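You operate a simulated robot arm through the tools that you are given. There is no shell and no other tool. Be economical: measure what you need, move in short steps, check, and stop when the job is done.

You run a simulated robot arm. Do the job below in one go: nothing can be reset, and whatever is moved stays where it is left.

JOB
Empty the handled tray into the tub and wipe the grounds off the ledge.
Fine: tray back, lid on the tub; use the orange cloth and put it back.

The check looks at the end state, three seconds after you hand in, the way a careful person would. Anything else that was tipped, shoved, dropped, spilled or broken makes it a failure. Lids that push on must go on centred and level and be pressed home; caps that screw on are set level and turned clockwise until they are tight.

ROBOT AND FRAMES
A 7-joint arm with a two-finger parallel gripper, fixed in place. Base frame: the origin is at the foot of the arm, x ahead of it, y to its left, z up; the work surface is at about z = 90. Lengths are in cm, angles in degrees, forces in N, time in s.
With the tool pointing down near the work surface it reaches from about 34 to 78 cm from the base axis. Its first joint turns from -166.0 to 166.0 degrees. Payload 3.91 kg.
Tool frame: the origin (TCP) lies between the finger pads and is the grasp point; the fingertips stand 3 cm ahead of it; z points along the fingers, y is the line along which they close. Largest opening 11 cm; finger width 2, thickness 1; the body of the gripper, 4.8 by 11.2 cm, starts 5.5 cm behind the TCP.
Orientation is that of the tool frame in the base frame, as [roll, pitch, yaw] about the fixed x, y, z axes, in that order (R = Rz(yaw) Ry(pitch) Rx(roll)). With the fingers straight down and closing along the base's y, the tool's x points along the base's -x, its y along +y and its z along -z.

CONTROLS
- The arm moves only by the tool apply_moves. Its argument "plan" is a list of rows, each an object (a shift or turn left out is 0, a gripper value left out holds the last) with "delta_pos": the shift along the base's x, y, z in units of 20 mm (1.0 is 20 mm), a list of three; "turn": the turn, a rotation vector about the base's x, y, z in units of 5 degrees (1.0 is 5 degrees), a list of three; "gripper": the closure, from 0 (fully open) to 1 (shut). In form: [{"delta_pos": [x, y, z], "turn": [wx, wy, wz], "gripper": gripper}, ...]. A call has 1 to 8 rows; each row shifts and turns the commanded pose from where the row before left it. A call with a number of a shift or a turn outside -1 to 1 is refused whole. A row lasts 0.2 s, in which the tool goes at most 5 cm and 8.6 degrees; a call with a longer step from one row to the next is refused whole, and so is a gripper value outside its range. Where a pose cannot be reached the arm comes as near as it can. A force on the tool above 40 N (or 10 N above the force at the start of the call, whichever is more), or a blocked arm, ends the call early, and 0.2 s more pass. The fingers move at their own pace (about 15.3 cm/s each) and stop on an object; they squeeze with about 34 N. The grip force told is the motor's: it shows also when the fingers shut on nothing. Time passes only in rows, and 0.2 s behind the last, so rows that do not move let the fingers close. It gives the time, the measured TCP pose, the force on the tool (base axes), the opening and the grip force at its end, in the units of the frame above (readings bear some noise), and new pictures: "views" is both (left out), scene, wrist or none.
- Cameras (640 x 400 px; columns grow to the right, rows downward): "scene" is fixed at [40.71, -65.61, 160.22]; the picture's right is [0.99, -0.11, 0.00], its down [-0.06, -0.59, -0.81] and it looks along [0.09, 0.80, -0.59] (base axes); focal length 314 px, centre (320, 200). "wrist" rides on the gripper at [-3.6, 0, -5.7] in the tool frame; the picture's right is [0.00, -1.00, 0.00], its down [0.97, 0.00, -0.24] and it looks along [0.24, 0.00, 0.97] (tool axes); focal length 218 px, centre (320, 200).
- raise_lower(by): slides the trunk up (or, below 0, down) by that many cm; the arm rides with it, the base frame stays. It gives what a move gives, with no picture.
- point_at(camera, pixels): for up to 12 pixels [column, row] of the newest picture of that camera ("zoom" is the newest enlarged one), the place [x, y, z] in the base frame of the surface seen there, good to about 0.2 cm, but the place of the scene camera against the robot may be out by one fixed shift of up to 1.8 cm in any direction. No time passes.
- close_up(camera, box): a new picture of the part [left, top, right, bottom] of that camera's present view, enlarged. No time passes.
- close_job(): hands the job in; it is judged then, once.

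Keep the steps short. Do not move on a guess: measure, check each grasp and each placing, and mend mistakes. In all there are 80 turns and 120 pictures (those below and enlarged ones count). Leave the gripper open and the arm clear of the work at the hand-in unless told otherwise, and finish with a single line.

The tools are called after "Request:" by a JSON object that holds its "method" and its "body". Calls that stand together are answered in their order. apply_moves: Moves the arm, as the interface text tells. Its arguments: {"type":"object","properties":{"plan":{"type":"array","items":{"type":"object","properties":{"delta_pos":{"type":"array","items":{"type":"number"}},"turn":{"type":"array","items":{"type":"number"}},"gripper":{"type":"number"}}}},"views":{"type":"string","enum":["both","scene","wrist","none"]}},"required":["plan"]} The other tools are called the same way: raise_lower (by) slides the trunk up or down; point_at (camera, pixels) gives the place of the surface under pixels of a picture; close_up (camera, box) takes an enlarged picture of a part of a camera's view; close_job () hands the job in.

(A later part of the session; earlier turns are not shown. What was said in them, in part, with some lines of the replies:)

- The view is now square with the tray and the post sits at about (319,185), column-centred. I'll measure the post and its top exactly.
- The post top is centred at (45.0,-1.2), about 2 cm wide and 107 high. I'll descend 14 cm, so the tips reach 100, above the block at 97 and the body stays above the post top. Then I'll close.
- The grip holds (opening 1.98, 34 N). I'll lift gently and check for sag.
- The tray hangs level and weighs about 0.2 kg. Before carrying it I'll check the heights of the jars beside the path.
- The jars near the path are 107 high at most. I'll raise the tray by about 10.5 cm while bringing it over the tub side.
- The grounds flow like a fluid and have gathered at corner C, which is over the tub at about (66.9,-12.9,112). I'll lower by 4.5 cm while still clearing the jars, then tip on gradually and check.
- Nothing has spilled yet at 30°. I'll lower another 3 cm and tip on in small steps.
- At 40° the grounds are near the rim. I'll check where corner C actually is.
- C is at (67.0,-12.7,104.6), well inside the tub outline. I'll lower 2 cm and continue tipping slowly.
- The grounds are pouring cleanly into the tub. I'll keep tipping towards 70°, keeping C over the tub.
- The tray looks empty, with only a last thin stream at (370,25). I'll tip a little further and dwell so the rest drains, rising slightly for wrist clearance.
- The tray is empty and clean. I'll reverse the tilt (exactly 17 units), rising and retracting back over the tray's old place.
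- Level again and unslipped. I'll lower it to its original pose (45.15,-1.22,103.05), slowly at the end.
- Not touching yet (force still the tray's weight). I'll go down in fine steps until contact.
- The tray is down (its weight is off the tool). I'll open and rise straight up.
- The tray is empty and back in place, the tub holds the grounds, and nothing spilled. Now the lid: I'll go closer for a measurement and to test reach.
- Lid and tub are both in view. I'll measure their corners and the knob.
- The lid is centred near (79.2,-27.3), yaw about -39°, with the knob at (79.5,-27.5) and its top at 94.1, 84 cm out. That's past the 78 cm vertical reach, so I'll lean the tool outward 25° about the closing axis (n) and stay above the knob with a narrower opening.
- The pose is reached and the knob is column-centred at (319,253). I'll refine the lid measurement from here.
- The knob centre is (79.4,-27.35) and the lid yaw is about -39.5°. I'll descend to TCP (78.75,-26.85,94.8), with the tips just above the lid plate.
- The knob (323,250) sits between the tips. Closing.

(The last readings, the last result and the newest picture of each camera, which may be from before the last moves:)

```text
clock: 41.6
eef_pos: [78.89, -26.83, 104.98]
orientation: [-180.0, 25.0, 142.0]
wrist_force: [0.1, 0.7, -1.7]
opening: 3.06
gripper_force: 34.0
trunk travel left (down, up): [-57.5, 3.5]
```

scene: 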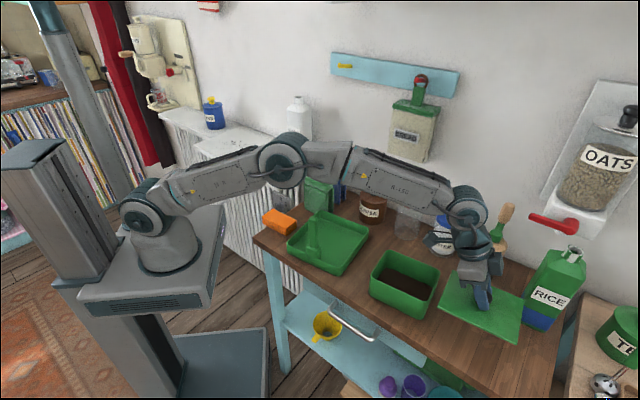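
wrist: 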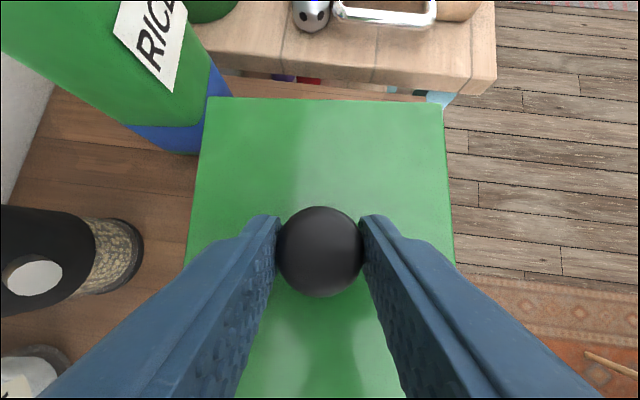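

The lid is lifted and held level, at an opening of 3.06. I'll carry it over the tub (about (67.25,-14.15)) and raise it by 2 cm, then compare lid and rim corners in the scene camera.

Request:
{"method": "apply_moves", "body": {"plan": [{"delta_pos": [-0.7, 0.8, 0.6]}, {"delta_pos": [-0.8, 0.9, 0.4]}, {"delta_pos": [-0.85, 0.9, 0]}, {"delta_pos": [-0.85, 0.9, 0]}, {"delta_pos": [-0.85, 0.9, 0]}, {"delta_pos": [-0.85, 0.95, 0]}, {"delta_pos": [-0.92, 1, 0]}, {}], "views": "both"}}

Request:
{"method": "close_up", "body": {"camera": "scene", "box": [340, 220, 480, 330]}}

```text
clock: 43.4
eef_pos: [67.17, -14.22, 107.06]
orientation: [179.9, 25.0, 141.8]
wrist_force: [1.0, -0.2, -0.4]
opening: 3.07
gripper_force: 34.1
trunk travel left (down, up): [-57.5, 3.5]
```

scene: 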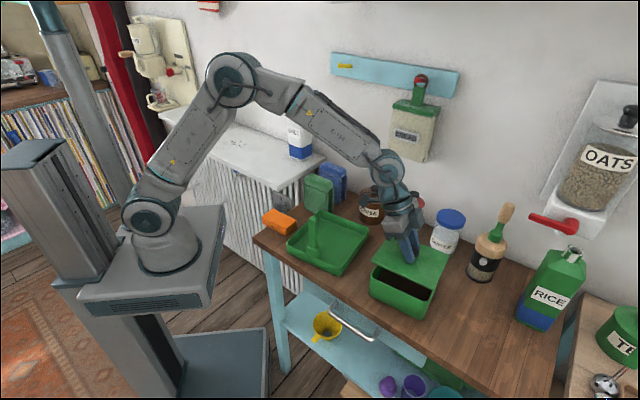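
wrist: 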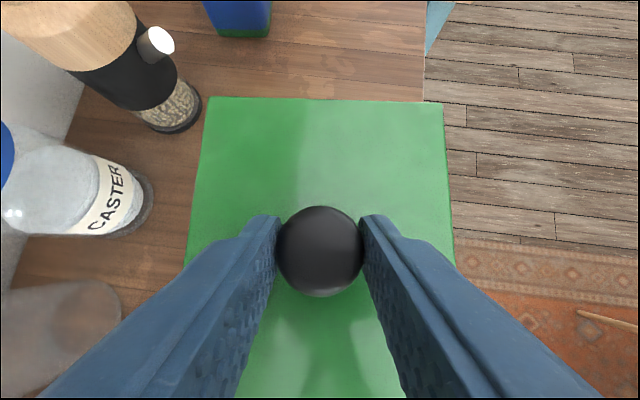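

```text
3.64 times, centred on (410, 275) of scene
```

zoom: 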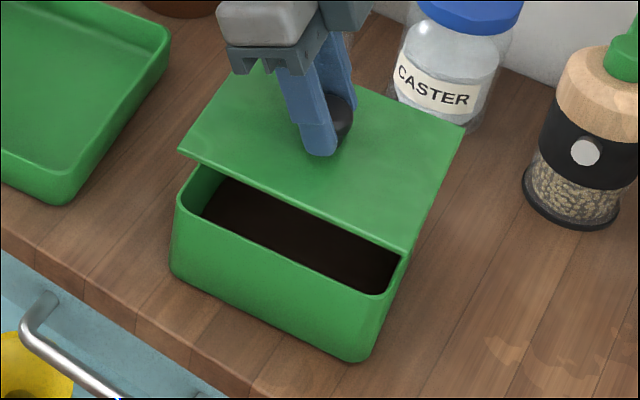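

The lid hovers level above the tub. I'll measure lid and rim corners in the enlarged picture, where the camera shift cancels out.

Request:
{"method": "point_at", "body": {"camera": "zoom", "pixels": [[181, 148], [405, 247], [460, 129], [182, 200], [381, 295], [240, 176], [340, 220], [240, 239], [320, 276], [300, 266], [434, 186], [403, 262]]}}

```text
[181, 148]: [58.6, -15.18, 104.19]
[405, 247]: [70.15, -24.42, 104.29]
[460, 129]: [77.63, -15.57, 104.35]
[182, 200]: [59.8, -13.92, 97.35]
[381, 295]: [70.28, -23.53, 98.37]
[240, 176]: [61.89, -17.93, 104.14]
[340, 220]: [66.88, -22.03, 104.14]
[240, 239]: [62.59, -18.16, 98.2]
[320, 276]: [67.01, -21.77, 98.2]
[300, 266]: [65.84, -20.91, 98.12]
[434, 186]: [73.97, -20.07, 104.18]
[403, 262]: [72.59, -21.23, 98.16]
```

The lid is level (104.2–104.35). Its edges overhang the rim evenly: front by 0.25, with u centres 62.5 against 62.4, and yaw -39.3 against -39.2. It's centred to within about 0.1 cm. I'll lower it 4 cm and recheck.

Request:
{"method": "apply_moves", "body": {"plan": [{"delta_pos": [0, 0, -0.5]}, {"delta_pos": [0, 0, -0.5]}, {"delta_pos": [0, 0, -0.4]}, {"delta_pos": [0, 0, -0.3]}, {"delta_pos": [0, 0, -0.3]}, {}], "views": "scene"}}

Request:
{"method": "close_up", "body": {"camera": "scene", "box": [350, 225, 460, 325]}}

```text
clock: 44.8
eef_pos: [67.26, -14.05, 102.88]
orientation: [180.0, 24.9, 142.0]
wrist_force: [0.5, 0.5, -1.3]
opening: 3.09
gripper_force: 33.6
trunk travel left (down, up): [-57.5, 3.5]
```

scene: 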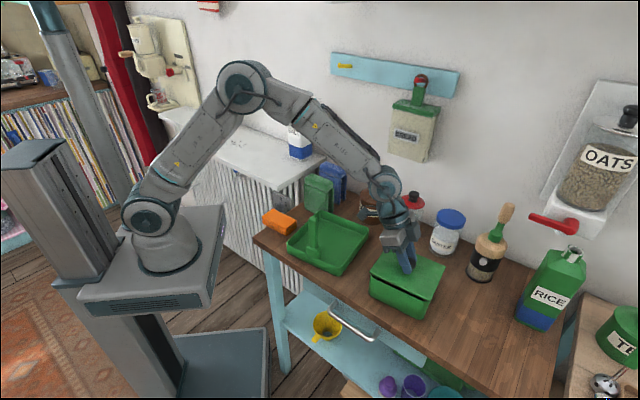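

```text
4.00 times, centred on (405, 275) of scene
```

zoom: 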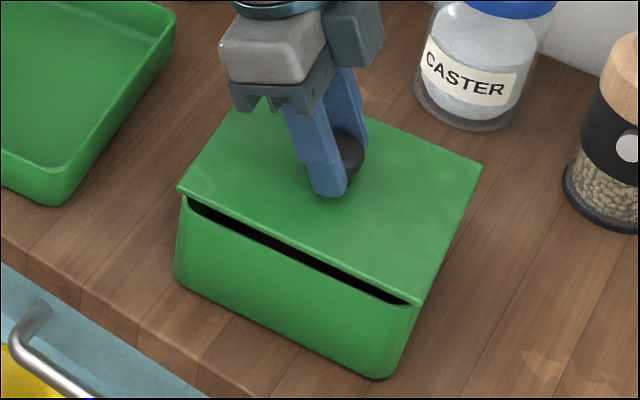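

Well aligned with about 1 cm of gap left. I'll lower in fine steps until the force shows contact.

Request:
{"method": "apply_moves", "body": {"plan": [{"delta_pos": [0, 0, -0.15]}, {"delta_pos": [0, 0, -0.15]}, {"delta_pos": [0, 0, -0.12]}, {"delta_pos": [0, 0, -0.1]}], "views": "none"}}

Request:
{"method": "apply_moves", "body": {"plan": [{"delta_pos": [0, 0, -0.06]}, {"delta_pos": [0, 0, -0.06]}, {}], "views": "scene"}}

Request:
{"method": "close_up", "body": {"camera": "scene", "box": [350, 225, 460, 325]}}

```text
clock: 45.8
eef_pos: [67.25, -14.0, 101.85]
orientation: [-180.0, 25.0, 142.0]
wrist_force: [-1.1, -0.2, -0.6]
opening: 3.07
gripper_force: 34.0
trunk travel left (down, up): [-57.5, 3.5]
```

```text
clock: 46.6
eef_pos: [67.41, -13.84, 101.58]
orientation: [-180.0, 25.0, 142.0]
wrist_force: [-0.2, -0.4, 1.1]
opening: 3.09
gripper_force: 34.2
trunk travel left (down, up): [-57.5, 3.5]
```

scene: 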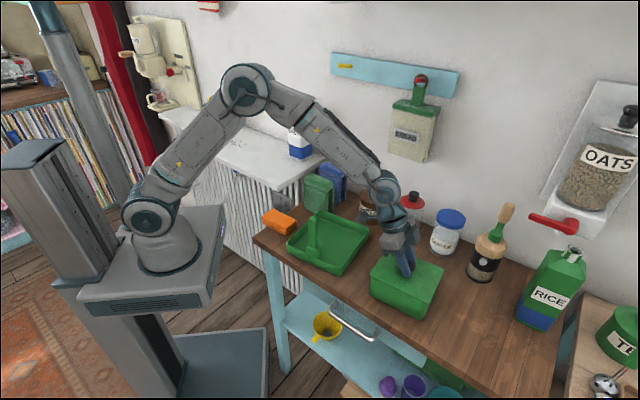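

```text
4.00 times, centred on (405, 275) of scene
```

zoom: 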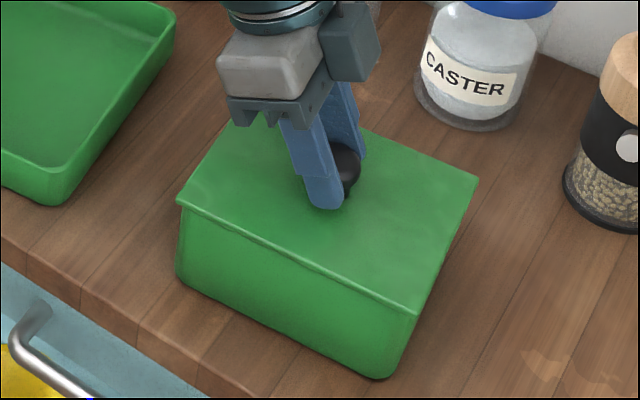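

Contact is just starting (force +1.1). I'll press on gently and watch the force.

Request:
{"method": "apply_moves", "body": {"plan": [{"delta_pos": [0, 0, -0.06]}, {"delta_pos": [0, 0, -0.06]}, {"delta_pos": [0, 0, -0.06]}, {}], "views": "none"}}

Request:
{"method": "apply_moves", "body": {"plan": [{"delta_pos": [0, 0, -0.06]}, {"delta_pos": [0, 0, -0.06]}, {"delta_pos": [0, 0, -0.06]}, {}], "views": "none"}}

Request:
{"method": "close_up", "body": {"camera": "scene", "box": [350, 225, 460, 325]}}

```text
clock: 47.6
eef_pos: [67.21, -14.0, 101.56]
orientation: [179.8, 25.3, 142.0]
wrist_force: [1.9, 2.8, 22.8]
opening: 3.08
gripper_force: 33.3
trunk travel left (down, up): [-57.5, 3.5]
```

```text
clock: 48.6
eef_pos: [67.23, -14.01, 101.26]
orientation: [179.9, 25.3, 142.0]
wrist_force: [5.8, 2.0, 31.3]
opening: 3.05
gripper_force: 33.4
trunk travel left (down, up): [-57.5, 3.5]
```

```text
4.00 times, centred on (405, 275) of scene
```

zoom: 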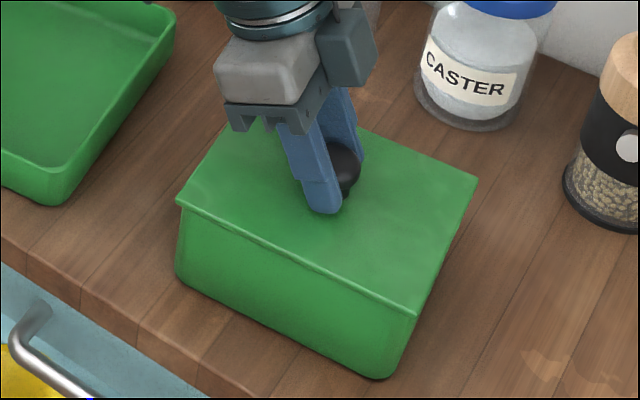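

At 31 N the lid itself hasn't moved in the picture, so the fingers seem to be sliding down the knob. I'll release, rise, and set the tool vertical to measure the lid and press on the knob's top with closed fingers.

Request:
{"method": "apply_moves", "body": {"plan": [{"delta_pos": [0, 0, 0.12]}, {"gripper": 0.7}, {"gripper": 0.45}, {"gripper": 0.45}, {"delta_pos": [0, 0, 0.8]}, {"delta_pos": [0, 0, 1]}, {"delta_pos": [0, 0, 1]}, {"delta_pos": [0, 0, 1]}], "views": "none"}}

Request:
{"method": "apply_moves", "body": {"plan": [{"turn": [0.616, 0.788, 0], "delta_pos": [0.1, -0.08, 0.8]}, {"turn": [0.616, 0.788, 0], "delta_pos": [0, 0, 0.6]}, {"turn": [0.616, 0.788, 0], "delta_pos": [0, 0, 0.5]}, {"turn": [0.616, 0.788, 0]}, {"turn": [0.616, 0.788, 0]}, {}], "views": "both"}}

```text
clock: 50.4
eef_pos: [67.23, -14.04, 108.88]
orientation: [-180.0, 25.0, 142.0]
wrist_force: [0.2, 0.1, -1.3]
opening: 6.04
gripper_force: 0.0
trunk travel left (down, up): [-57.5, 3.5]
```

```text
clock: 51.8
eef_pos: [67.53, -14.19, 112.51]
orientation: [180.0, -0.1, 142.0]
wrist_force: [0.0, 0.5, 0.4]
opening: 6.05
gripper_force: 0.1
trunk travel left (down, up): [-57.5, 3.5]
```

scene: 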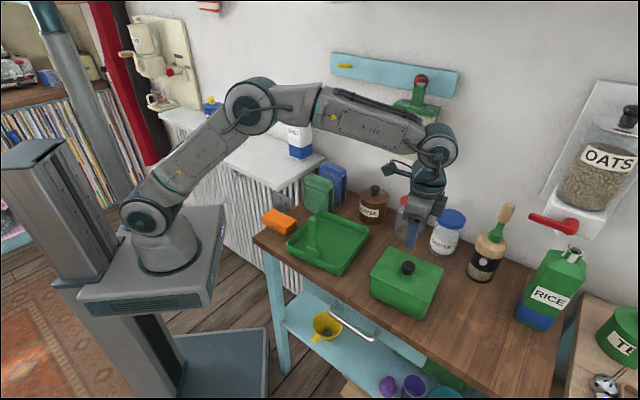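
wrist: 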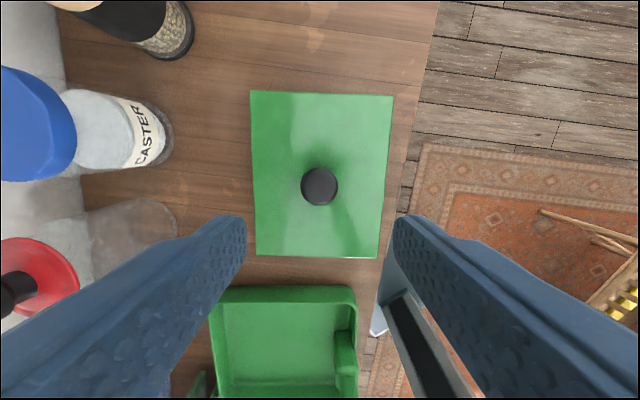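

Request:
{"method": "point_at", "body": {"camera": "wrist", "pixels": [[253, 94], [389, 98], [376, 255], [258, 252], [319, 187], [320, 100], [320, 250], [303, 187], [336, 187]]}}

Request:
{"method": "close_up", "body": {"camera": "scene", "box": [360, 235, 450, 325]}}

```text
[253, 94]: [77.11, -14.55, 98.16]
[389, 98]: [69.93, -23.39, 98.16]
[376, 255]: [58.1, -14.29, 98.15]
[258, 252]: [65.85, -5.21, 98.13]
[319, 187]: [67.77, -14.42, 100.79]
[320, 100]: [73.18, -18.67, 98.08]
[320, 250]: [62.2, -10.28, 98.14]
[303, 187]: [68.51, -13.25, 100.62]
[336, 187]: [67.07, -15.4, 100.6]
```

```text
4.44 times, centred on (405, 280) of scene
```

zoom: 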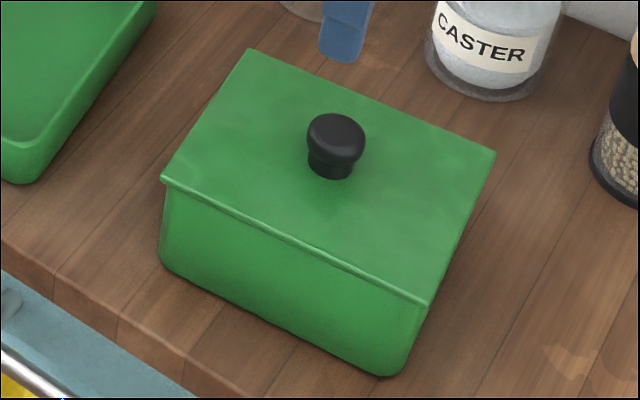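

The lid is level (all corners 98.13–98.16) and flush, with the knob at (67.75,-14.4) and its top at 100.8. I'll close the fingers and press straight down on the knob to make sure it's home.

Request:
{"method": "apply_moves", "body": {"plan": [{"delta_pos": [0.1, -0.1, -0.9], "gripper": 1}, {"delta_pos": [0, 0, -1]}, {"delta_pos": [0, 0, -1]}, {"delta_pos": [0, 0, -0.8]}, {"delta_pos": [0, 0, -0.3]}, {}], "views": "none"}}

Request:
{"method": "apply_moves", "body": {"plan": [{"delta_pos": [0, 0, -0.1]}, {"delta_pos": [0, 0, -0.1]}, {"delta_pos": [0, 0, -0.08]}, {"delta_pos": [0, 0, -0.08]}, {"delta_pos": [0, 0, -0.08]}, {"delta_pos": [0, 0, -0.08]}, {"delta_pos": [0, 0, -0.08]}, {"delta_pos": [0, 0, -0.08]}], "views": "none"}}

```text
clock: 53.2
eef_pos: [67.59, -14.21, 104.45]
orientation: [179.9, 0.0, 142.1]
wrist_force: [-0.5, -0.2, 0.7]
opening: 0.01
gripper_force: 34.3
trunk travel left (down, up): [-57.5, 3.5]
```

```text
clock: 55.2
eef_pos: [67.69, -14.45, 103.76]
orientation: [179.6, 0.7, 142.1]
wrist_force: [-2.7, 0.3, 11.9]
opening: 0.0
gripper_force: 34.3
trunk travel left (down, up): [-57.5, 3.5]
stopped in row 8: the force on the tool passed its limit (the readings are from after the stop); the commanded pose is now the measured one
```

The press went past 40 N without the lid sinking (tips at 100.76, equal to the knob top), so it's home. Now I'll rise and go to the orange cloth, passing above the tray's post (107).

Request:
{"method": "apply_moves", "body": {"plan": [{"delta_pos": [0, 0, 1]}, {"delta_pos": [0, 0, 1]}, {"delta_pos": [0, 0, 1]}, {"delta_pos": [-0.8, 0.8, 1]}, {"delta_pos": [-1, 1, 1], "gripper": 0}, {"delta_pos": [-1, 1, 1]}, {"delta_pos": [-1, 1, 0]}, {"delta_pos": [-1, 1, 0]}], "views": "none"}}

Request:
{"method": "apply_moves", "body": {"plan": [{"delta_pos": [-1, 1, 0]}, {"delta_pos": [-1, 1, 0]}, {"delta_pos": [-1, 1, 0]}, {"delta_pos": [-1, 1, 0]}, {"delta_pos": [-1, 1, 0]}, {"delta_pos": [-1, 1, 0]}, {"delta_pos": [-1, 1, 0]}, {"delta_pos": [-0.8, 1, 0]}], "views": "both"}}

```text
clock: 57.0
eef_pos: [58.23, -4.71, 115.75]
orientation: [179.7, 0.6, 142.1]
wrist_force: [0.0, -0.3, -0.5]
opening: 11.02
gripper_force: 0.1
trunk travel left (down, up): [-57.5, 3.5]
```

```text
clock: 58.8
eef_pos: [42.52, 11.28, 115.7]
orientation: [179.8, 0.5, 142.0]
wrist_force: [0.5, 0.0, 0.3]
opening: 10.99
gripper_force: 0.0
trunk travel left (down, up): [-57.5, 3.5]
```

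scene: 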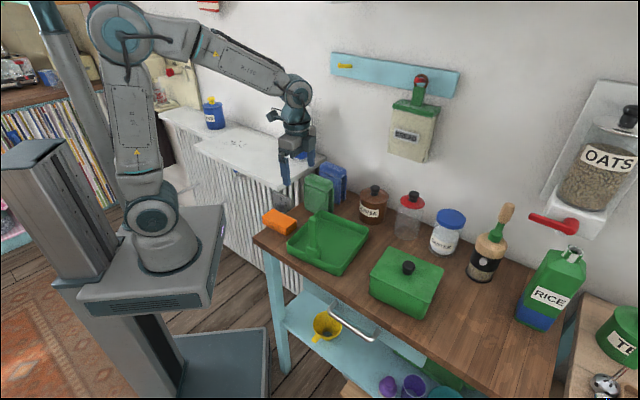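
wrist: 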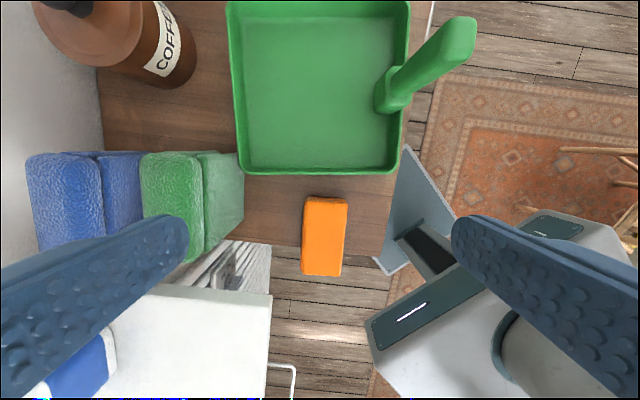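

The cloth is at (324,237). Measuring it.

Request:
{"method": "point_at", "body": {"camera": "wrist", "pixels": [[306, 205], [346, 207], [341, 273], [303, 271], [324, 238], [326, 198], [306, 198], [260, 215], [368, 230], [238, 165], [402, 165]]}}

Request:
{"method": "close_up", "body": {"camera": "wrist", "box": [250, 160, 400, 300]}}

```text
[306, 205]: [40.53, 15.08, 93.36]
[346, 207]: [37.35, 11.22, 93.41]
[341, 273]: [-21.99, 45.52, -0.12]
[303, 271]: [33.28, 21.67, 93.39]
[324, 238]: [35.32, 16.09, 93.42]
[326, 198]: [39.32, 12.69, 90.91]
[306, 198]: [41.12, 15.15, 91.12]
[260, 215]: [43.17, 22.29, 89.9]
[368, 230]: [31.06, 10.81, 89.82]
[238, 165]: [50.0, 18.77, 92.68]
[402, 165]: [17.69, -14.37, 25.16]
```

```text
2.86 times, centred on (325, 230) of wrist
```

zoom: 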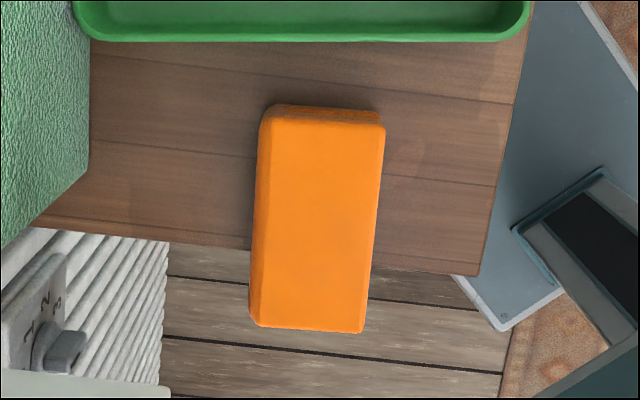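

The cloth is about 9.8×5 cm, centred at (35.4,16.3), with its top at 93.4 and long axis near -42°. I'll approach with a -4° yaw and an opening of about 8 cm, then stop above it to check.

Request:
{"method": "apply_moves", "body": {"plan": [{"delta_pos": [-0.5, 0.36, -0.8], "turn": [0, 0, -0.4], "gripper": 0.27}, {"delta_pos": [-0.5, 0.36, -0.9], "turn": [0, 0, -0.4]}, {"delta_pos": [-0.5, 0.36, -1]}, {"delta_pos": [-0.5, 0.36, -1]}, {"delta_pos": [-0.5, 0.36, -1]}, {"delta_pos": [-0.5, 0.36, -1]}, {"delta_pos": [-0.56, 0.34, -1]}, {}], "views": "wrist"}}

```text
clock: 60.6
eef_pos: [35.45, 16.11, 102.06]
orientation: [179.8, 0.5, 138.1]
wrist_force: [0.3, -0.1, -0.5]
opening: 8.03
gripper_force: 0.1
trunk travel left (down, up): [-57.5, 3.5]
```

wrist: 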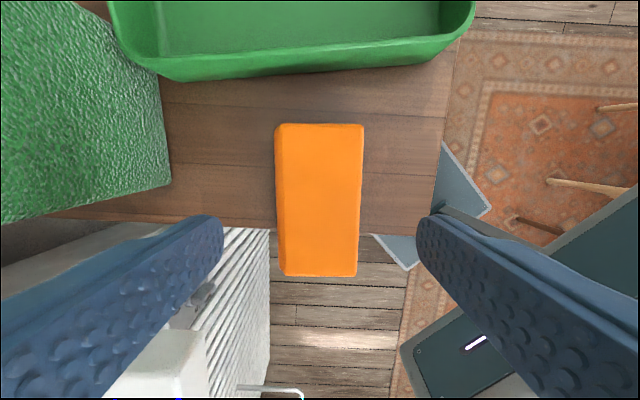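

Request:
{"method": "point_at", "body": {"camera": "wrist", "pixels": [[284, 130], [360, 128], [355, 272], [286, 272], [320, 200], [300, 200], [358, 200], [240, 225], [400, 232], [279, 200], [165, 180]]}}

```text
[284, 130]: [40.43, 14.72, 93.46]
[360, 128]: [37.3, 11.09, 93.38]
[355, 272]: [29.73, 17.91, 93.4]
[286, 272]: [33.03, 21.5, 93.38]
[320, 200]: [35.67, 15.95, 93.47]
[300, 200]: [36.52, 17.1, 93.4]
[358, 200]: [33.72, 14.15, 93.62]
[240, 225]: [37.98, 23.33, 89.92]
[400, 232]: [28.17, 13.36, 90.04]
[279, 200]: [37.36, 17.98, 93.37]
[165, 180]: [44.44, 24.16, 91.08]
```

The cloth centre is (35.1,16.3), and its width axis of 48.4° matches the closing axis. I'll descend to TCP 94.3, so about 1.3 cm of cloth stays below the tips, and grip it.

Request:
{"method": "apply_moves", "body": {"plan": [{"delta_pos": [-0.15, 0.09, -0.9]}, {"delta_pos": [0, 0, -0.9]}, {"delta_pos": [0, 0, -0.9]}, {"delta_pos": [0, 0, -0.7]}, {"delta_pos": [0, 0, -0.45]}, {}], "views": "none"}}

Request:
{"method": "apply_moves", "body": {"plan": [{"gripper": 0.4}, {"gripper": 0.6}, {"gripper": 0.8}, {"gripper": 1}, {"gripper": 1}], "views": "wrist"}}

```text
clock: 62.0
eef_pos: [35.1, 16.38, 94.39]
orientation: [179.7, 0.5, 138.1]
wrist_force: [0.5, 0.1, -0.2]
opening: 8.02
gripper_force: 0.1
trunk travel left (down, up): [-57.5, 3.5]
```

```text
clock: 63.2
eef_pos: [35.11, 16.33, 94.5]
orientation: [179.6, 0.4, 138.0]
wrist_force: [0.9, -0.8, -0.7]
opening: 5.91
gripper_force: 33.7
trunk travel left (down, up): [-57.5, 3.5]
```

wrist: 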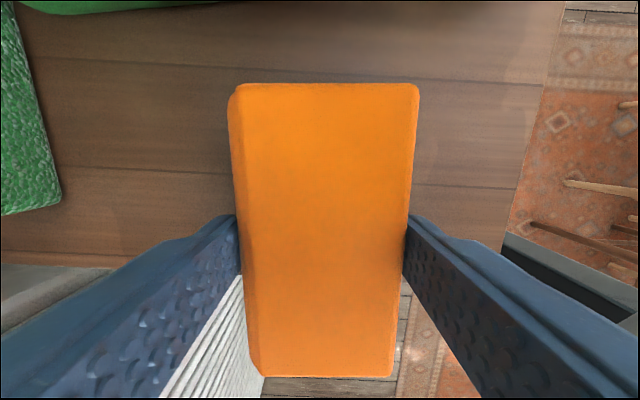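

The cloth is gripped firmly at 5.9 cm. I'll lift it to about 110 and carry it towards the ledge.

Request:
{"method": "apply_moves", "body": {"plan": [{"delta_pos": [0, 0, 0.5]}, {"delta_pos": [0, 0, 0.9]}, {"delta_pos": [0, 0, 1]}, {"delta_pos": [0, 0, 1]}, {"delta_pos": [0, 0, 1]}, {"delta_pos": [0, 0, 1]}, {"delta_pos": [0, 0, 1]}, {"delta_pos": [0, 0, 1]}], "views": "none"}}

Request:
{"method": "apply_moves", "body": {"plan": [{"delta_pos": [-0.3, 1, 1]}, {"delta_pos": [-0.3, 1, 1]}, {"delta_pos": [-0.4, 1, 1]}, {"delta_pos": [-0.4, 1, 0]}, {"delta_pos": [-0.4, 1, 0]}, {"delta_pos": [-0.4, 1, 0]}, {"delta_pos": [-0.4, 1, 0]}, {"delta_pos": [-0.4, 1, 0]}], "views": "both"}}

```text
clock: 65.0
eef_pos: [35.09, 16.38, 109.17]
orientation: [179.7, 0.5, 138.0]
wrist_force: [0.8, -0.7, -0.3]
opening: 5.92
gripper_force: 33.6
trunk travel left (down, up): [-57.5, 3.5]
```

```text
clock: 66.8
eef_pos: [29.1, 32.67, 115.2]
orientation: [179.8, 0.5, 138.0]
wrist_force: [0.6, 0.7, -0.7]
opening: 5.92
gripper_force: 34.5
trunk travel left (down, up): [-57.5, 3.5]
```

scene: 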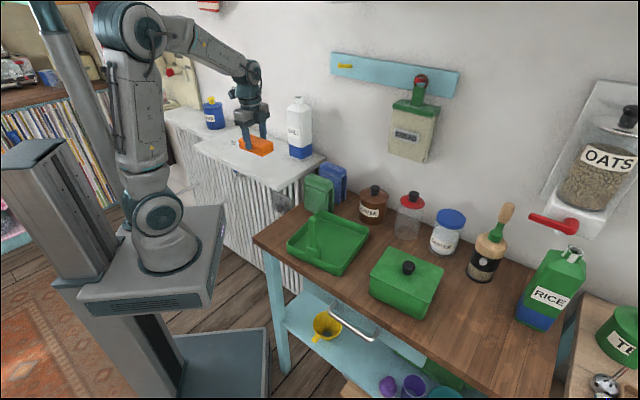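
wrist: 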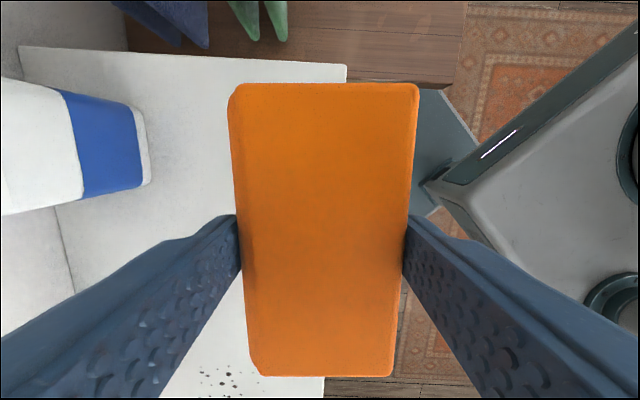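

I'll locate the specks and ledge boundaries with both cameras.

Request:
{"method": "close_up", "body": {"camera": "scene", "box": [180, 85, 330, 190]}}

Request:
{"method": "point_at", "body": {"camera": "wrist", "pixels": [[200, 380], [215, 370], [237, 378], [205, 390], [300, 390], [322, 395], [20, 48], [345, 68], [60, 240], [145, 150], [110, 370], [228, 395]]}}

```text
3.81 times, centred on (255, 138) of scene
```

zoom: 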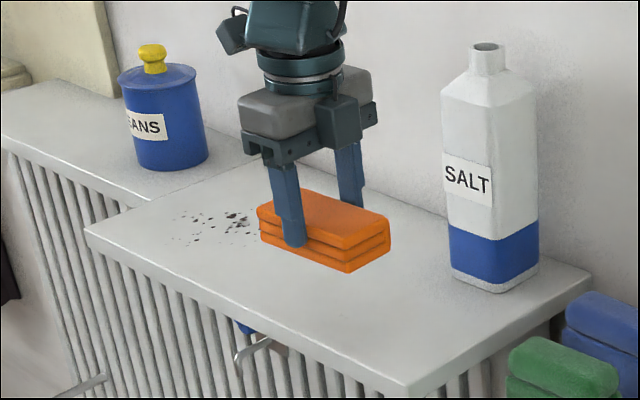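

```text
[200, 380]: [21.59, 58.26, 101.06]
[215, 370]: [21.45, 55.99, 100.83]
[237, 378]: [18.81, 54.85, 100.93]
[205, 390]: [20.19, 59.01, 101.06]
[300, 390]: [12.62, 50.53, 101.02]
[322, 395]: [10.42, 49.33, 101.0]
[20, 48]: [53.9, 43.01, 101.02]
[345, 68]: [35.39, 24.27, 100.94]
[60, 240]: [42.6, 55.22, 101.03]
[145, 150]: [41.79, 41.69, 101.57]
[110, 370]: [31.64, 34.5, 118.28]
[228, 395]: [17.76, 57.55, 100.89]
```

Request:
{"method": "point_at", "body": {"camera": "zoom", "pixels": [[172, 238], [181, 216], [200, 225], [230, 214], [213, 242], [240, 210], [246, 228], [193, 241], [88, 232], [250, 165], [205, 165], [160, 200]]}}

```text
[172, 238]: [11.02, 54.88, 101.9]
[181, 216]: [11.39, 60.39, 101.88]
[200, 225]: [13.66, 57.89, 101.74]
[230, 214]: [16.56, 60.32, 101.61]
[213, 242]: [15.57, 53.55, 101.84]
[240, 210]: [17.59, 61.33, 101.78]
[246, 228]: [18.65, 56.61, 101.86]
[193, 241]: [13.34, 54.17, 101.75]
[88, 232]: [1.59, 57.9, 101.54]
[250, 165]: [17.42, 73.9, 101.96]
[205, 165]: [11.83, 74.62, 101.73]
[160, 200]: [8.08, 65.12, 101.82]
```

In the ledge frame (f along the front edge, d in depth), the specks span f≈25–36 and d≈46–58, well inside the ledge edges (f 40.7, front d 42). I'll bring the cloth above (9.9,56.6), its bottom about 1.5 cm over the surface.

Request:
{"method": "apply_moves", "body": {"plan": [{"delta_pos": [-0.8, 1, 0]}, {"delta_pos": [-0.8, 1, 0]}, {"delta_pos": [-0.8, 1, 0]}, {"delta_pos": [-0.8, 1, 0]}, {"delta_pos": [-0.8, 1, 0]}, {"delta_pos": [-0.8, 1, 0]}, {"delta_pos": [-0.8, 1, 0]}, {"delta_pos": [-0.8, 1, 0]}], "views": "none"}}

Request:
{"method": "apply_moves", "body": {"plan": [{"delta_pos": [-0.8, 1, -1]}, {"delta_pos": [-0.8, 1, -1]}, {"delta_pos": [-0.8, 1, -1]}, {"delta_pos": [-0.8, 1, -1]}, {}], "views": "both"}}

Request:
{"method": "close_up", "body": {"camera": "scene", "box": [170, 85, 310, 185]}}

```text
clock: 68.6
eef_pos: [16.09, 48.33, 115.34]
orientation: [179.6, 0.6, 138.0]
wrist_force: [-0.1, 0.1, 0.0]
opening: 5.91
gripper_force: 34.2
trunk travel left (down, up): [-57.5, 3.5]
```

```text
clock: 69.8
eef_pos: [10.02, 56.32, 107.45]
orientation: [179.7, 0.5, 137.9]
wrist_force: [-0.6, 0.1, -0.6]
opening: 5.87
gripper_force: 33.6
trunk travel left (down, up): [-57.5, 3.5]
```

scene: 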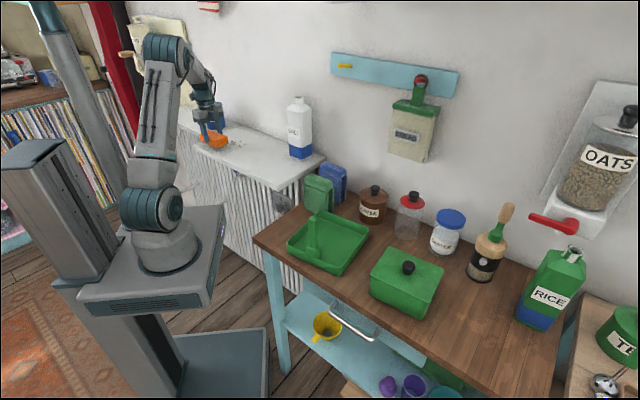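
wrist: 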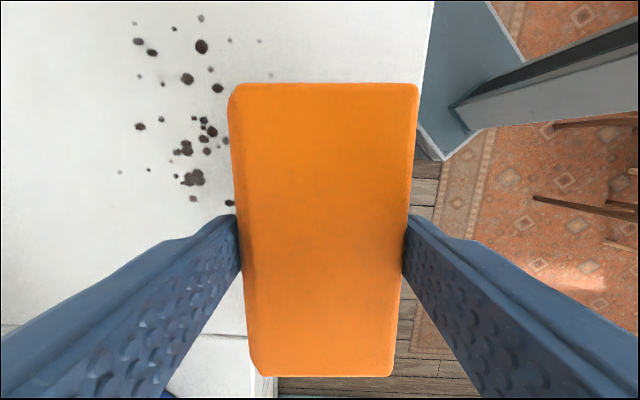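

```text
4.00 times, centred on (240, 135) of scene
```

zoom: 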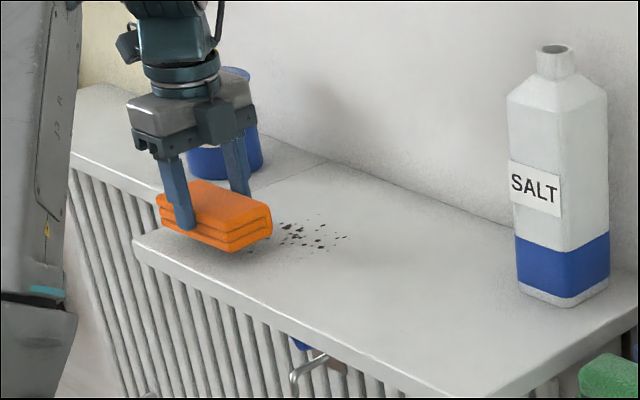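

The specks are clear in the wrist picture. Measuring their extremes.

Request:
{"method": "point_at", "body": {"camera": "wrist", "pixels": [[120, 172], [135, 24], [201, 18], [259, 41], [270, 76], [230, 203], [193, 199], [140, 76], [195, 178], [245, 340], [265, 385], [5, 330]]}}

```text
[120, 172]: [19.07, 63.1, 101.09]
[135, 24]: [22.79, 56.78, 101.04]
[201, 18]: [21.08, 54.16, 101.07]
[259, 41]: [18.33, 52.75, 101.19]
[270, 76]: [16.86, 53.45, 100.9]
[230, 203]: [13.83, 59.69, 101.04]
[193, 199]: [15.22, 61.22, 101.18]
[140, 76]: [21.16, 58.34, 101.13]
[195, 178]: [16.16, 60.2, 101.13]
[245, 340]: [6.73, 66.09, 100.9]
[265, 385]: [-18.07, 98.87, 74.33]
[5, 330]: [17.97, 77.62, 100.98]
```

The specks span f 23–36 and d 46–58.5. I'll lower the cloth until it makes light contact.

Request:
{"method": "apply_moves", "body": {"plan": [{"delta_pos": [-0.1, -0.1, -0.5]}, {"delta_pos": [0, 0, -0.3]}, {"delta_pos": [0, 0, -0.15]}, {"delta_pos": [0, 0, -0.1]}, {}], "views": "none"}}

```text
clock: 71.0
eef_pos: [9.64, 56.2, 105.63]
orientation: [179.5, 0.3, 138.1]
wrist_force: [0.2, 2.8, 22.5]
opening: 5.91
gripper_force: 34.3
trunk travel left (down, up): [-57.5, 3.5]
```

Contact at 22 N. I'll ease by 0.1 cm and wipe the first stroke along the depth.

Request:
{"method": "apply_moves", "body": {"plan": [{"delta_pos": [0, 0, 0.06]}, {"delta_pos": [0.6, 0.6, 0]}, {"delta_pos": [0.65, 0.65, 0]}, {"delta_pos": [0.65, 0.65, 0]}, {"delta_pos": [0.65, 0.65, 0]}, {"delta_pos": [0.65, 0.65, 0]}, {"delta_pos": [0.65, 0.65, 0]}, {"delta_pos": [0.65, 0.65, 0]}], "views": "both"}}

Request:
{"method": "close_up", "body": {"camera": "scene", "box": [170, 85, 310, 185]}}

```text
clock: 72.8
eef_pos: [18.92, 64.91, 105.45]
orientation: [179.6, 0.6, 137.9]
wrist_force: [-2.9, -0.8, 11.1]
opening: 5.89
gripper_force: 34.4
trunk travel left (down, up): [-57.5, 3.5]
```

scene: 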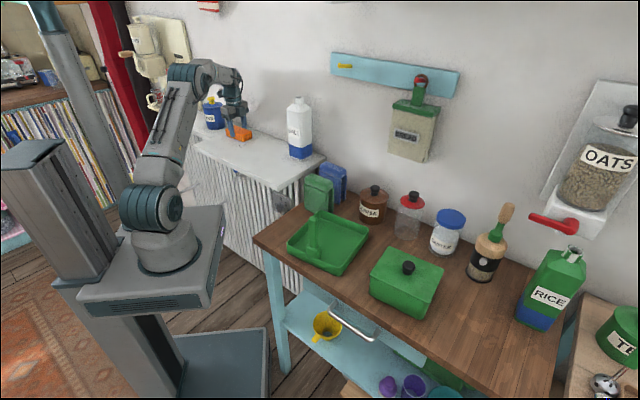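
wrist: 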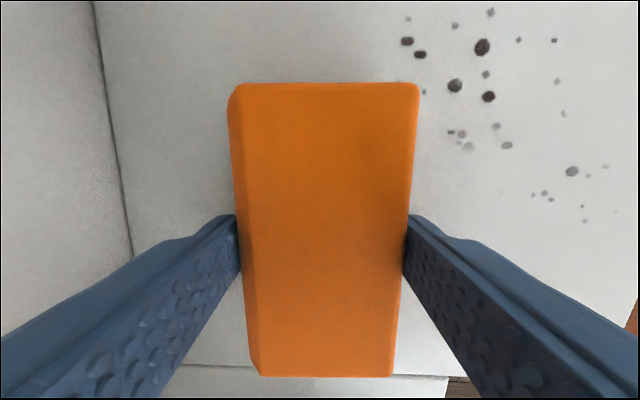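

```text
4.00 times, centred on (240, 135) of scene
```

zoom: 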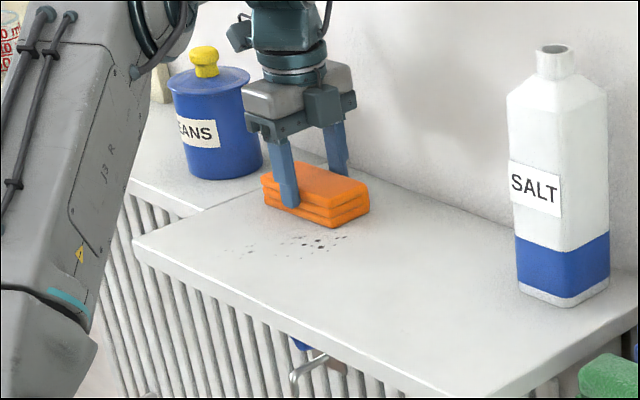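

Wiping fades the specks, so several passes are needed. I'll shift over to f≈26.5 and stroke back, then repeat with overlapping strokes at the same light pressure.

Request:
{"method": "apply_moves", "body": {"plan": [{"delta_pos": [0.7, -0.7, 0]}, {"delta_pos": [0.7, -0.7, 0]}, {"delta_pos": [0.7, -0.7, 0]}, {"delta_pos": [-0.8, -0.8, 0]}, {"delta_pos": [-0.8, -0.8, 0]}, {"delta_pos": [-0.8, -0.8, 0]}, {"delta_pos": [-0.8, -0.8, 0]}, {"delta_pos": [-0.8, -0.8, 0]}], "views": "none"}}

Request:
{"method": "apply_moves", "body": {"plan": [{"delta_pos": [-0.5, -0.5, 0]}, {"delta_pos": [0.65, 0.65, 0]}, {"delta_pos": [0.65, 0.65, 0]}, {"delta_pos": [0.65, 0.65, 0]}, {"delta_pos": [0.65, 0.65, 0]}, {"delta_pos": [0.65, 0.65, 0]}, {"delta_pos": [0.65, 0.65, 0]}, {"delta_pos": [0.6, 0.6, 0]}], "views": "both"}}

Request:
{"method": "close_up", "body": {"camera": "scene", "box": [170, 85, 310, 185]}}

```text
clock: 74.6
eef_pos: [15.05, 53.09, 105.37]
orientation: [179.5, 0.4, 138.0]
wrist_force: [5.7, 3.2, 23.9]
opening: 5.9
gripper_force: 34.3
trunk travel left (down, up): [-57.5, 3.5]
```

```text
clock: 76.4
eef_pos: [23.03, 60.78, 105.32]
orientation: [179.6, 0.4, 137.9]
wrist_force: [-2.7, -2.1, 11.9]
opening: 5.89
gripper_force: 33.7
trunk travel left (down, up): [-57.5, 3.5]
```

scene: 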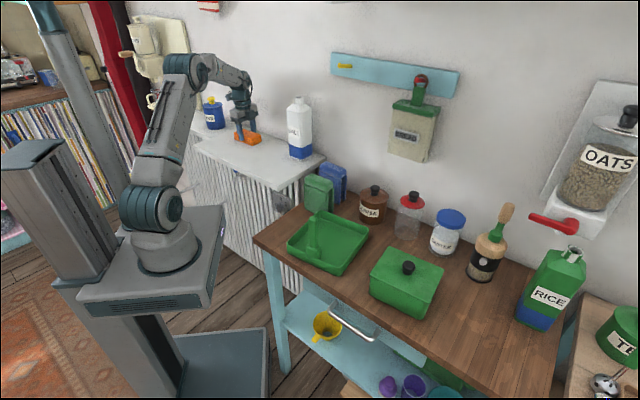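
wrist: 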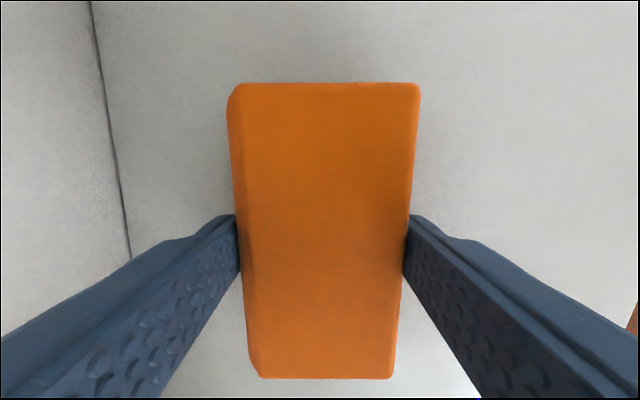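

```text
4.00 times, centred on (240, 135) of scene
```

zoom: 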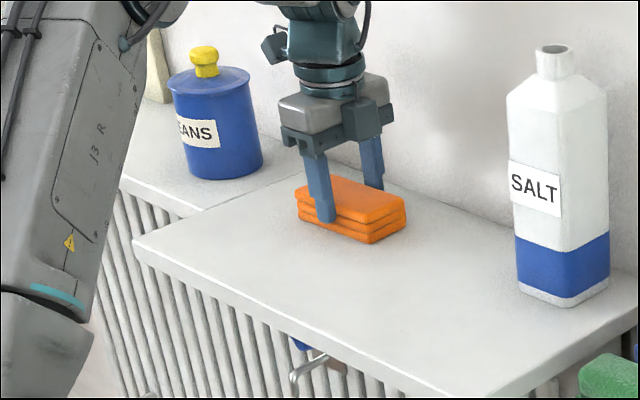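

The visible area is clean. I'll do one more overlapping pass on the left part, then lift to inspect under the cloth.

Request:
{"method": "apply_moves", "body": {"plan": [{"delta_pos": [-0.7, 0.7, 0]}, {"delta_pos": [-0.7, 0.7, 0]}, {"delta_pos": [-0.7, 0.7, 0]}, {"delta_pos": [-0.8, -0.8, 0]}, {"delta_pos": [-0.8, -0.8, 0]}, {"delta_pos": [-0.8, -0.8, 0]}, {"delta_pos": [-0.8, -0.8, 0]}, {"delta_pos": [-0.9, -0.9, 0]}], "views": "none"}}

Request:
{"method": "apply_moves", "body": {"plan": [{"delta_pos": [0, 0, 0.5]}, {"delta_pos": [0.5, -0.5, 1]}, {"delta_pos": [0.8, -1, 1]}, {"delta_pos": [0.8, -1, 1]}, {"delta_pos": [0.8, -1, 1]}, {"delta_pos": [0.8, -1, 0.5]}, {"delta_pos": [0.8, -1, 0]}, {"delta_pos": [0.8, -1, 0]}], "views": "both"}}

Request:
{"method": "close_up", "body": {"camera": "scene", "box": [170, 90, 310, 190]}}

```text
clock: 78.2
eef_pos: [10.66, 57.01, 105.44]
orientation: [179.6, 0.4, 137.9]
wrist_force: [3.2, 0.7, 23.8]
opening: 5.89
gripper_force: 34.4
trunk travel left (down, up): [-57.5, 3.5]
```

```text
clock: 80.0
eef_pos: [21.18, 44.02, 115.32]
orientation: [179.7, 0.5, 137.9]
wrist_force: [-0.2, -0.3, -0.3]
opening: 5.9
gripper_force: 33.9
trunk travel left (down, up): [-57.5, 3.5]
```

scene: 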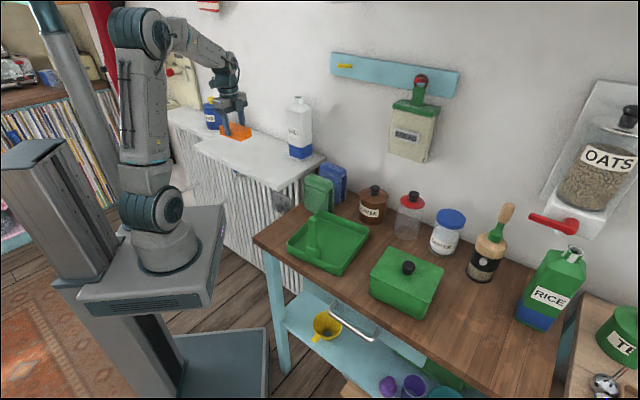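
wrist: 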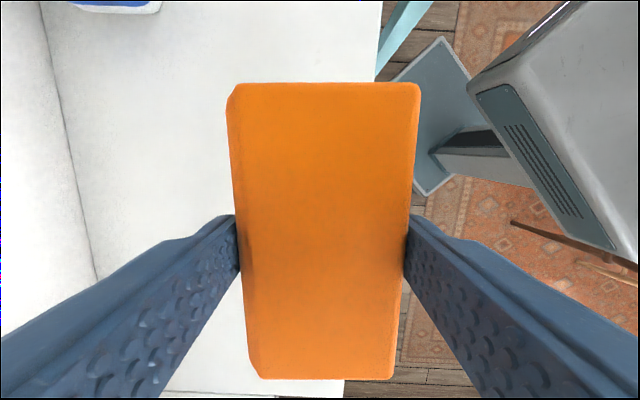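

```text
4.00 times, centred on (240, 140) of scene
```

zoom: 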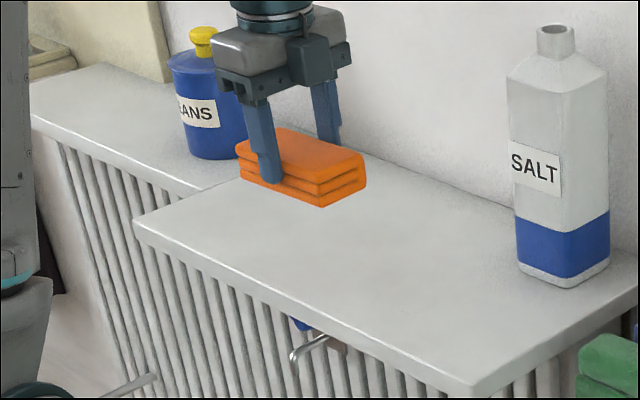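

The ledge looks clean. Now I'll carry the cloth back to its original spot (35.1,16.35).

Request:
{"method": "apply_moves", "body": {"plan": [{"delta_pos": [0.5, -1, 0]}, {"delta_pos": [0.5, -1, 0]}, {"delta_pos": [0.5, -1, 0]}, {"delta_pos": [0.5, -1, 0]}, {"delta_pos": [0.5, -1, 0]}, {"delta_pos": [0.5, -1, 0]}, {"delta_pos": [0.5, -1, 0]}, {"delta_pos": [0.5, -1, 0]}], "views": "none"}}

Request:
{"method": "apply_moves", "body": {"plan": [{"delta_pos": [0.5, -1, 0]}, {"delta_pos": [0.5, -1, 0]}, {"delta_pos": [0.5, -1, 0]}, {"delta_pos": [0.5, -1, 0]}, {"delta_pos": [0.5, -1, 0]}, {"delta_pos": [0.46, -0.83, -0.8]}, {"delta_pos": [0, 0, -1]}, {"delta_pos": [0, 0, -1]}], "views": "both"}}

Request:
{"method": "close_up", "body": {"camera": "scene", "box": [170, 90, 310, 190]}}

```text
clock: 81.8
eef_pos: [29.16, 27.92, 115.24]
orientation: [179.7, 0.6, 137.9]
wrist_force: [0.1, -0.2, -0.2]
opening: 5.9
gripper_force: 34.1
trunk travel left (down, up): [-57.5, 3.5]
```

```text
clock: 83.6
eef_pos: [35.05, 16.25, 109.53]
orientation: [179.9, 0.4, 138.1]
wrist_force: [-0.2, -0.1, -1.0]
opening: 5.92
gripper_force: 34.3
trunk travel left (down, up): [-57.5, 3.5]
```

scene: 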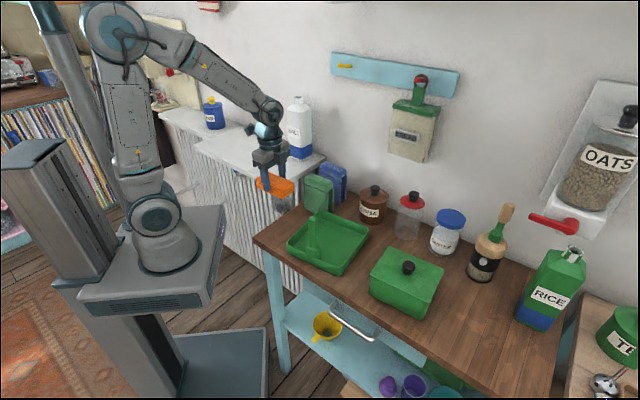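
wrist: 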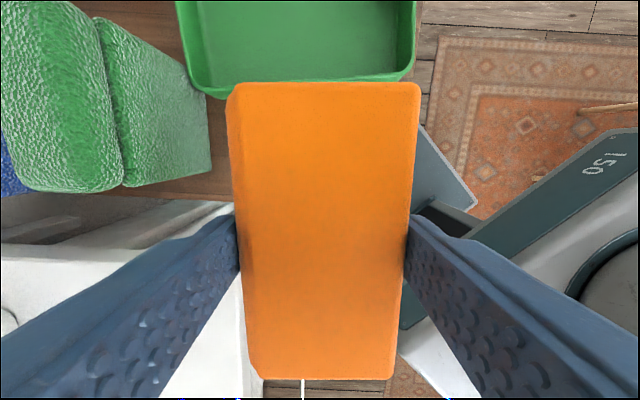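

```text
4.00 times, centred on (240, 140) of scene
```

zoom: 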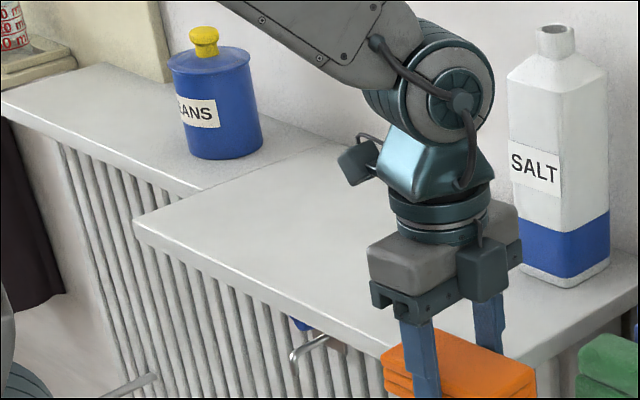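

The ledge is spotless. Lowering the cloth to its place, slowly at the end.

Request:
{"method": "apply_moves", "body": {"plan": [{"delta_pos": [0.02, 0.04, -1]}, {"delta_pos": [0, 0, -1]}, {"delta_pos": [0, 0, -1]}, {"delta_pos": [0, 0, -1]}, {"delta_pos": [0, 0, -1]}, {"delta_pos": [0, 0, -1]}, {"delta_pos": [0, 0, -0.7]}, {"delta_pos": [0, 0, -0.4]}], "views": "none"}}

Request:
{"method": "apply_moves", "body": {"plan": [{"delta_pos": [0, 0, -0.15]}, {"delta_pos": [0, 0, -0.1]}, {"delta_pos": [0, 0, -0.06]}, {"delta_pos": [0, 0, -0.04]}, {}], "views": "none"}}

```text
clock: 85.4
eef_pos: [35.16, 16.26, 95.48]
orientation: [179.8, 0.5, 138.0]
wrist_force: [-0.7, 0.2, -1.0]
opening: 5.9
gripper_force: 33.7
trunk travel left (down, up): [-57.5, 3.5]
```

```text
clock: 86.6
eef_pos: [35.11, 16.47, 94.75]
orientation: [179.6, 0.5, 138.0]
wrist_force: [0.3, 0.0, -0.7]
opening: 5.88
gripper_force: 34.7
trunk travel left (down, up): [-57.5, 3.5]
```

Request:
{"method": "apply_moves", "body": {"plan": [{"delta_pos": [0, 0, -0.06]}, {"delta_pos": [0, 0, -0.05]}, {"delta_pos": [0, 0, -0.03]}, {}], "views": "none"}}

```text
clock: 87.6
eef_pos: [35.07, 16.37, 94.51]
orientation: [179.7, 0.5, 138.1]
wrist_force: [-0.3, -0.5, -0.2]
opening: 5.88
gripper_force: 34.4
trunk travel left (down, up): [-57.5, 3.5]
```

Back at the pick-up height. A hair lower to touch, then release (only to about 8 cm) and rise.

Request:
{"method": "apply_moves", "body": {"plan": [{"delta_pos": [0, 0, -0.03]}, {"gripper": 0.4}, {"gripper": 0.27}, {"gripper": 0.27}, {"delta_pos": [0, 0, 0.8]}, {"delta_pos": [0, 0, 1]}, {"delta_pos": [0, 0, 1]}, {"delta_pos": [0, 0, 1]}], "views": "none"}}

Request:
{"method": "apply_moves", "body": {"plan": [{"delta_pos": [0.2, 0, 1]}, {"delta_pos": [0.3, 0, 1], "gripper": 0}, {"delta_pos": [0.3, 0, 1]}, {"delta_pos": [0.3, 0, 1]}, {"delta_pos": [0, 0, 1]}, {"delta_pos": [0, 0, 1]}, {"delta_pos": [0, 0, 1]}, {"delta_pos": [0, 0, 1]}], "views": "both"}}

Request:
{"method": "close_up", "body": {"camera": "scene", "box": [250, 170, 510, 330]}}

Request:
{"method": "close_up", "body": {"camera": "scene", "box": [160, 90, 340, 200]}}

```text
clock: 89.4
eef_pos: [34.93, 16.49, 102.26]
orientation: [179.8, 0.5, 137.9]
wrist_force: [-0.8, 0.2, 1.1]
opening: 8.03
gripper_force: 0.0
trunk travel left (down, up): [-57.5, 3.5]
```

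```text
clock: 91.2
eef_pos: [37.4, 16.35, 118.04]
orientation: [179.7, 0.4, 138.1]
wrist_force: [0.3, 0.2, 0.0]
opening: 11.0
gripper_force: 0.0
trunk travel left (down, up): [-57.5, 3.5]
```

scene: 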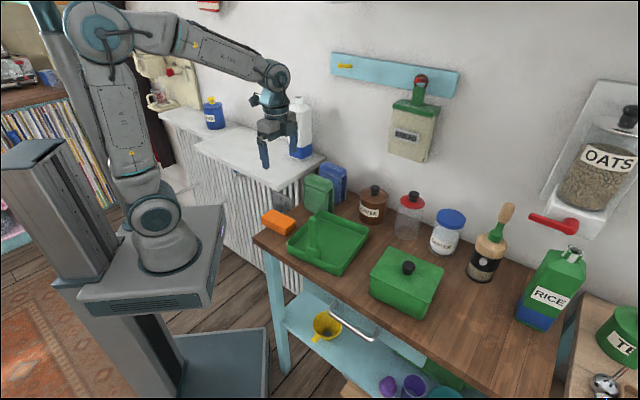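
wrist: 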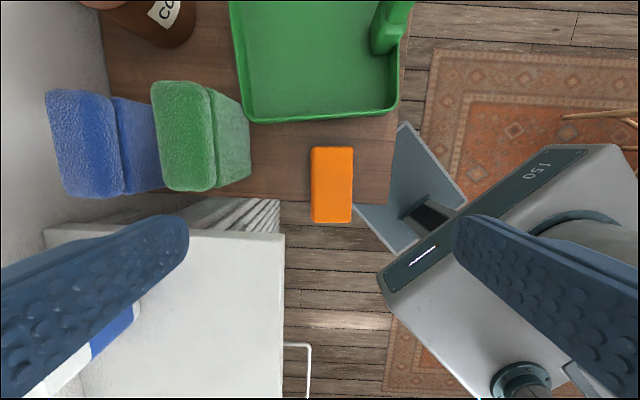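

```text
2.46 times, centred on (380, 250) of scene
```

zoom: 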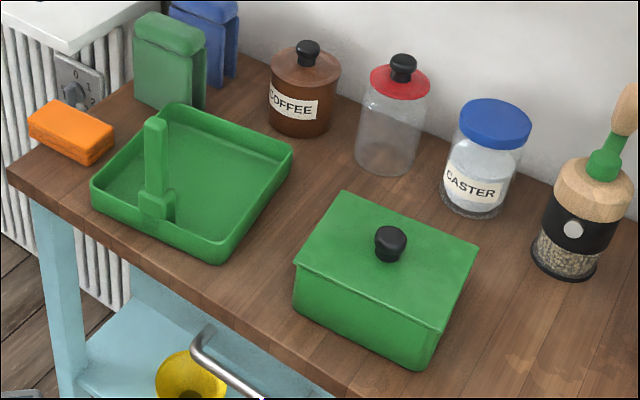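

```text
3.56 times, centred on (250, 145) of scene
```

zoom: 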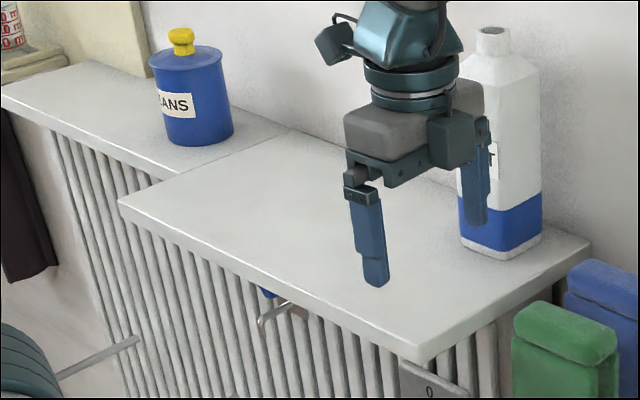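

Everything looks right. One last check on the lid's level and seating with the scene camera.

Request:
{"method": "close_up", "body": {"camera": "scene", "box": [360, 235, 450, 325]}}

Request:
{"method": "point_at", "body": {"camera": "scene", "pixels": [[373, 271], [419, 299], [442, 267], [392, 251], [395, 283], [430, 283]]}}

```text
4.44 times, centred on (405, 280) of scene
```

zoom: 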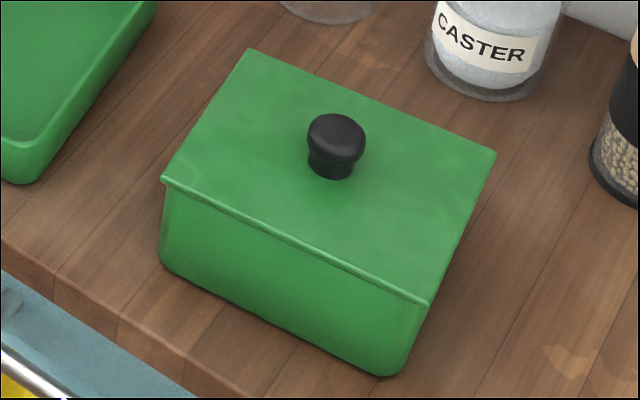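

```text
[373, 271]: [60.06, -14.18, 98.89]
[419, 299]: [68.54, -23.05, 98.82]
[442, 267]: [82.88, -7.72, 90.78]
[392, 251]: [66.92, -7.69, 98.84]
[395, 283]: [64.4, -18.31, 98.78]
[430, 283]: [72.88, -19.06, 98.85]
```

The lid is level (98.8–98.9 at every measured point), flush and centred. The cloth and tray are back, the ledge is clean, and the gripper is open and clear of the work. Handing in.

Request:
{"method": "close_job", "body": {}}

```text
The job is handed in.
```

Job handed in: the tray is emptied into the tub and back in its place, the lid is centred, level and pressed home, the ledge is wiped clean, and the orange cloth is back where it was.
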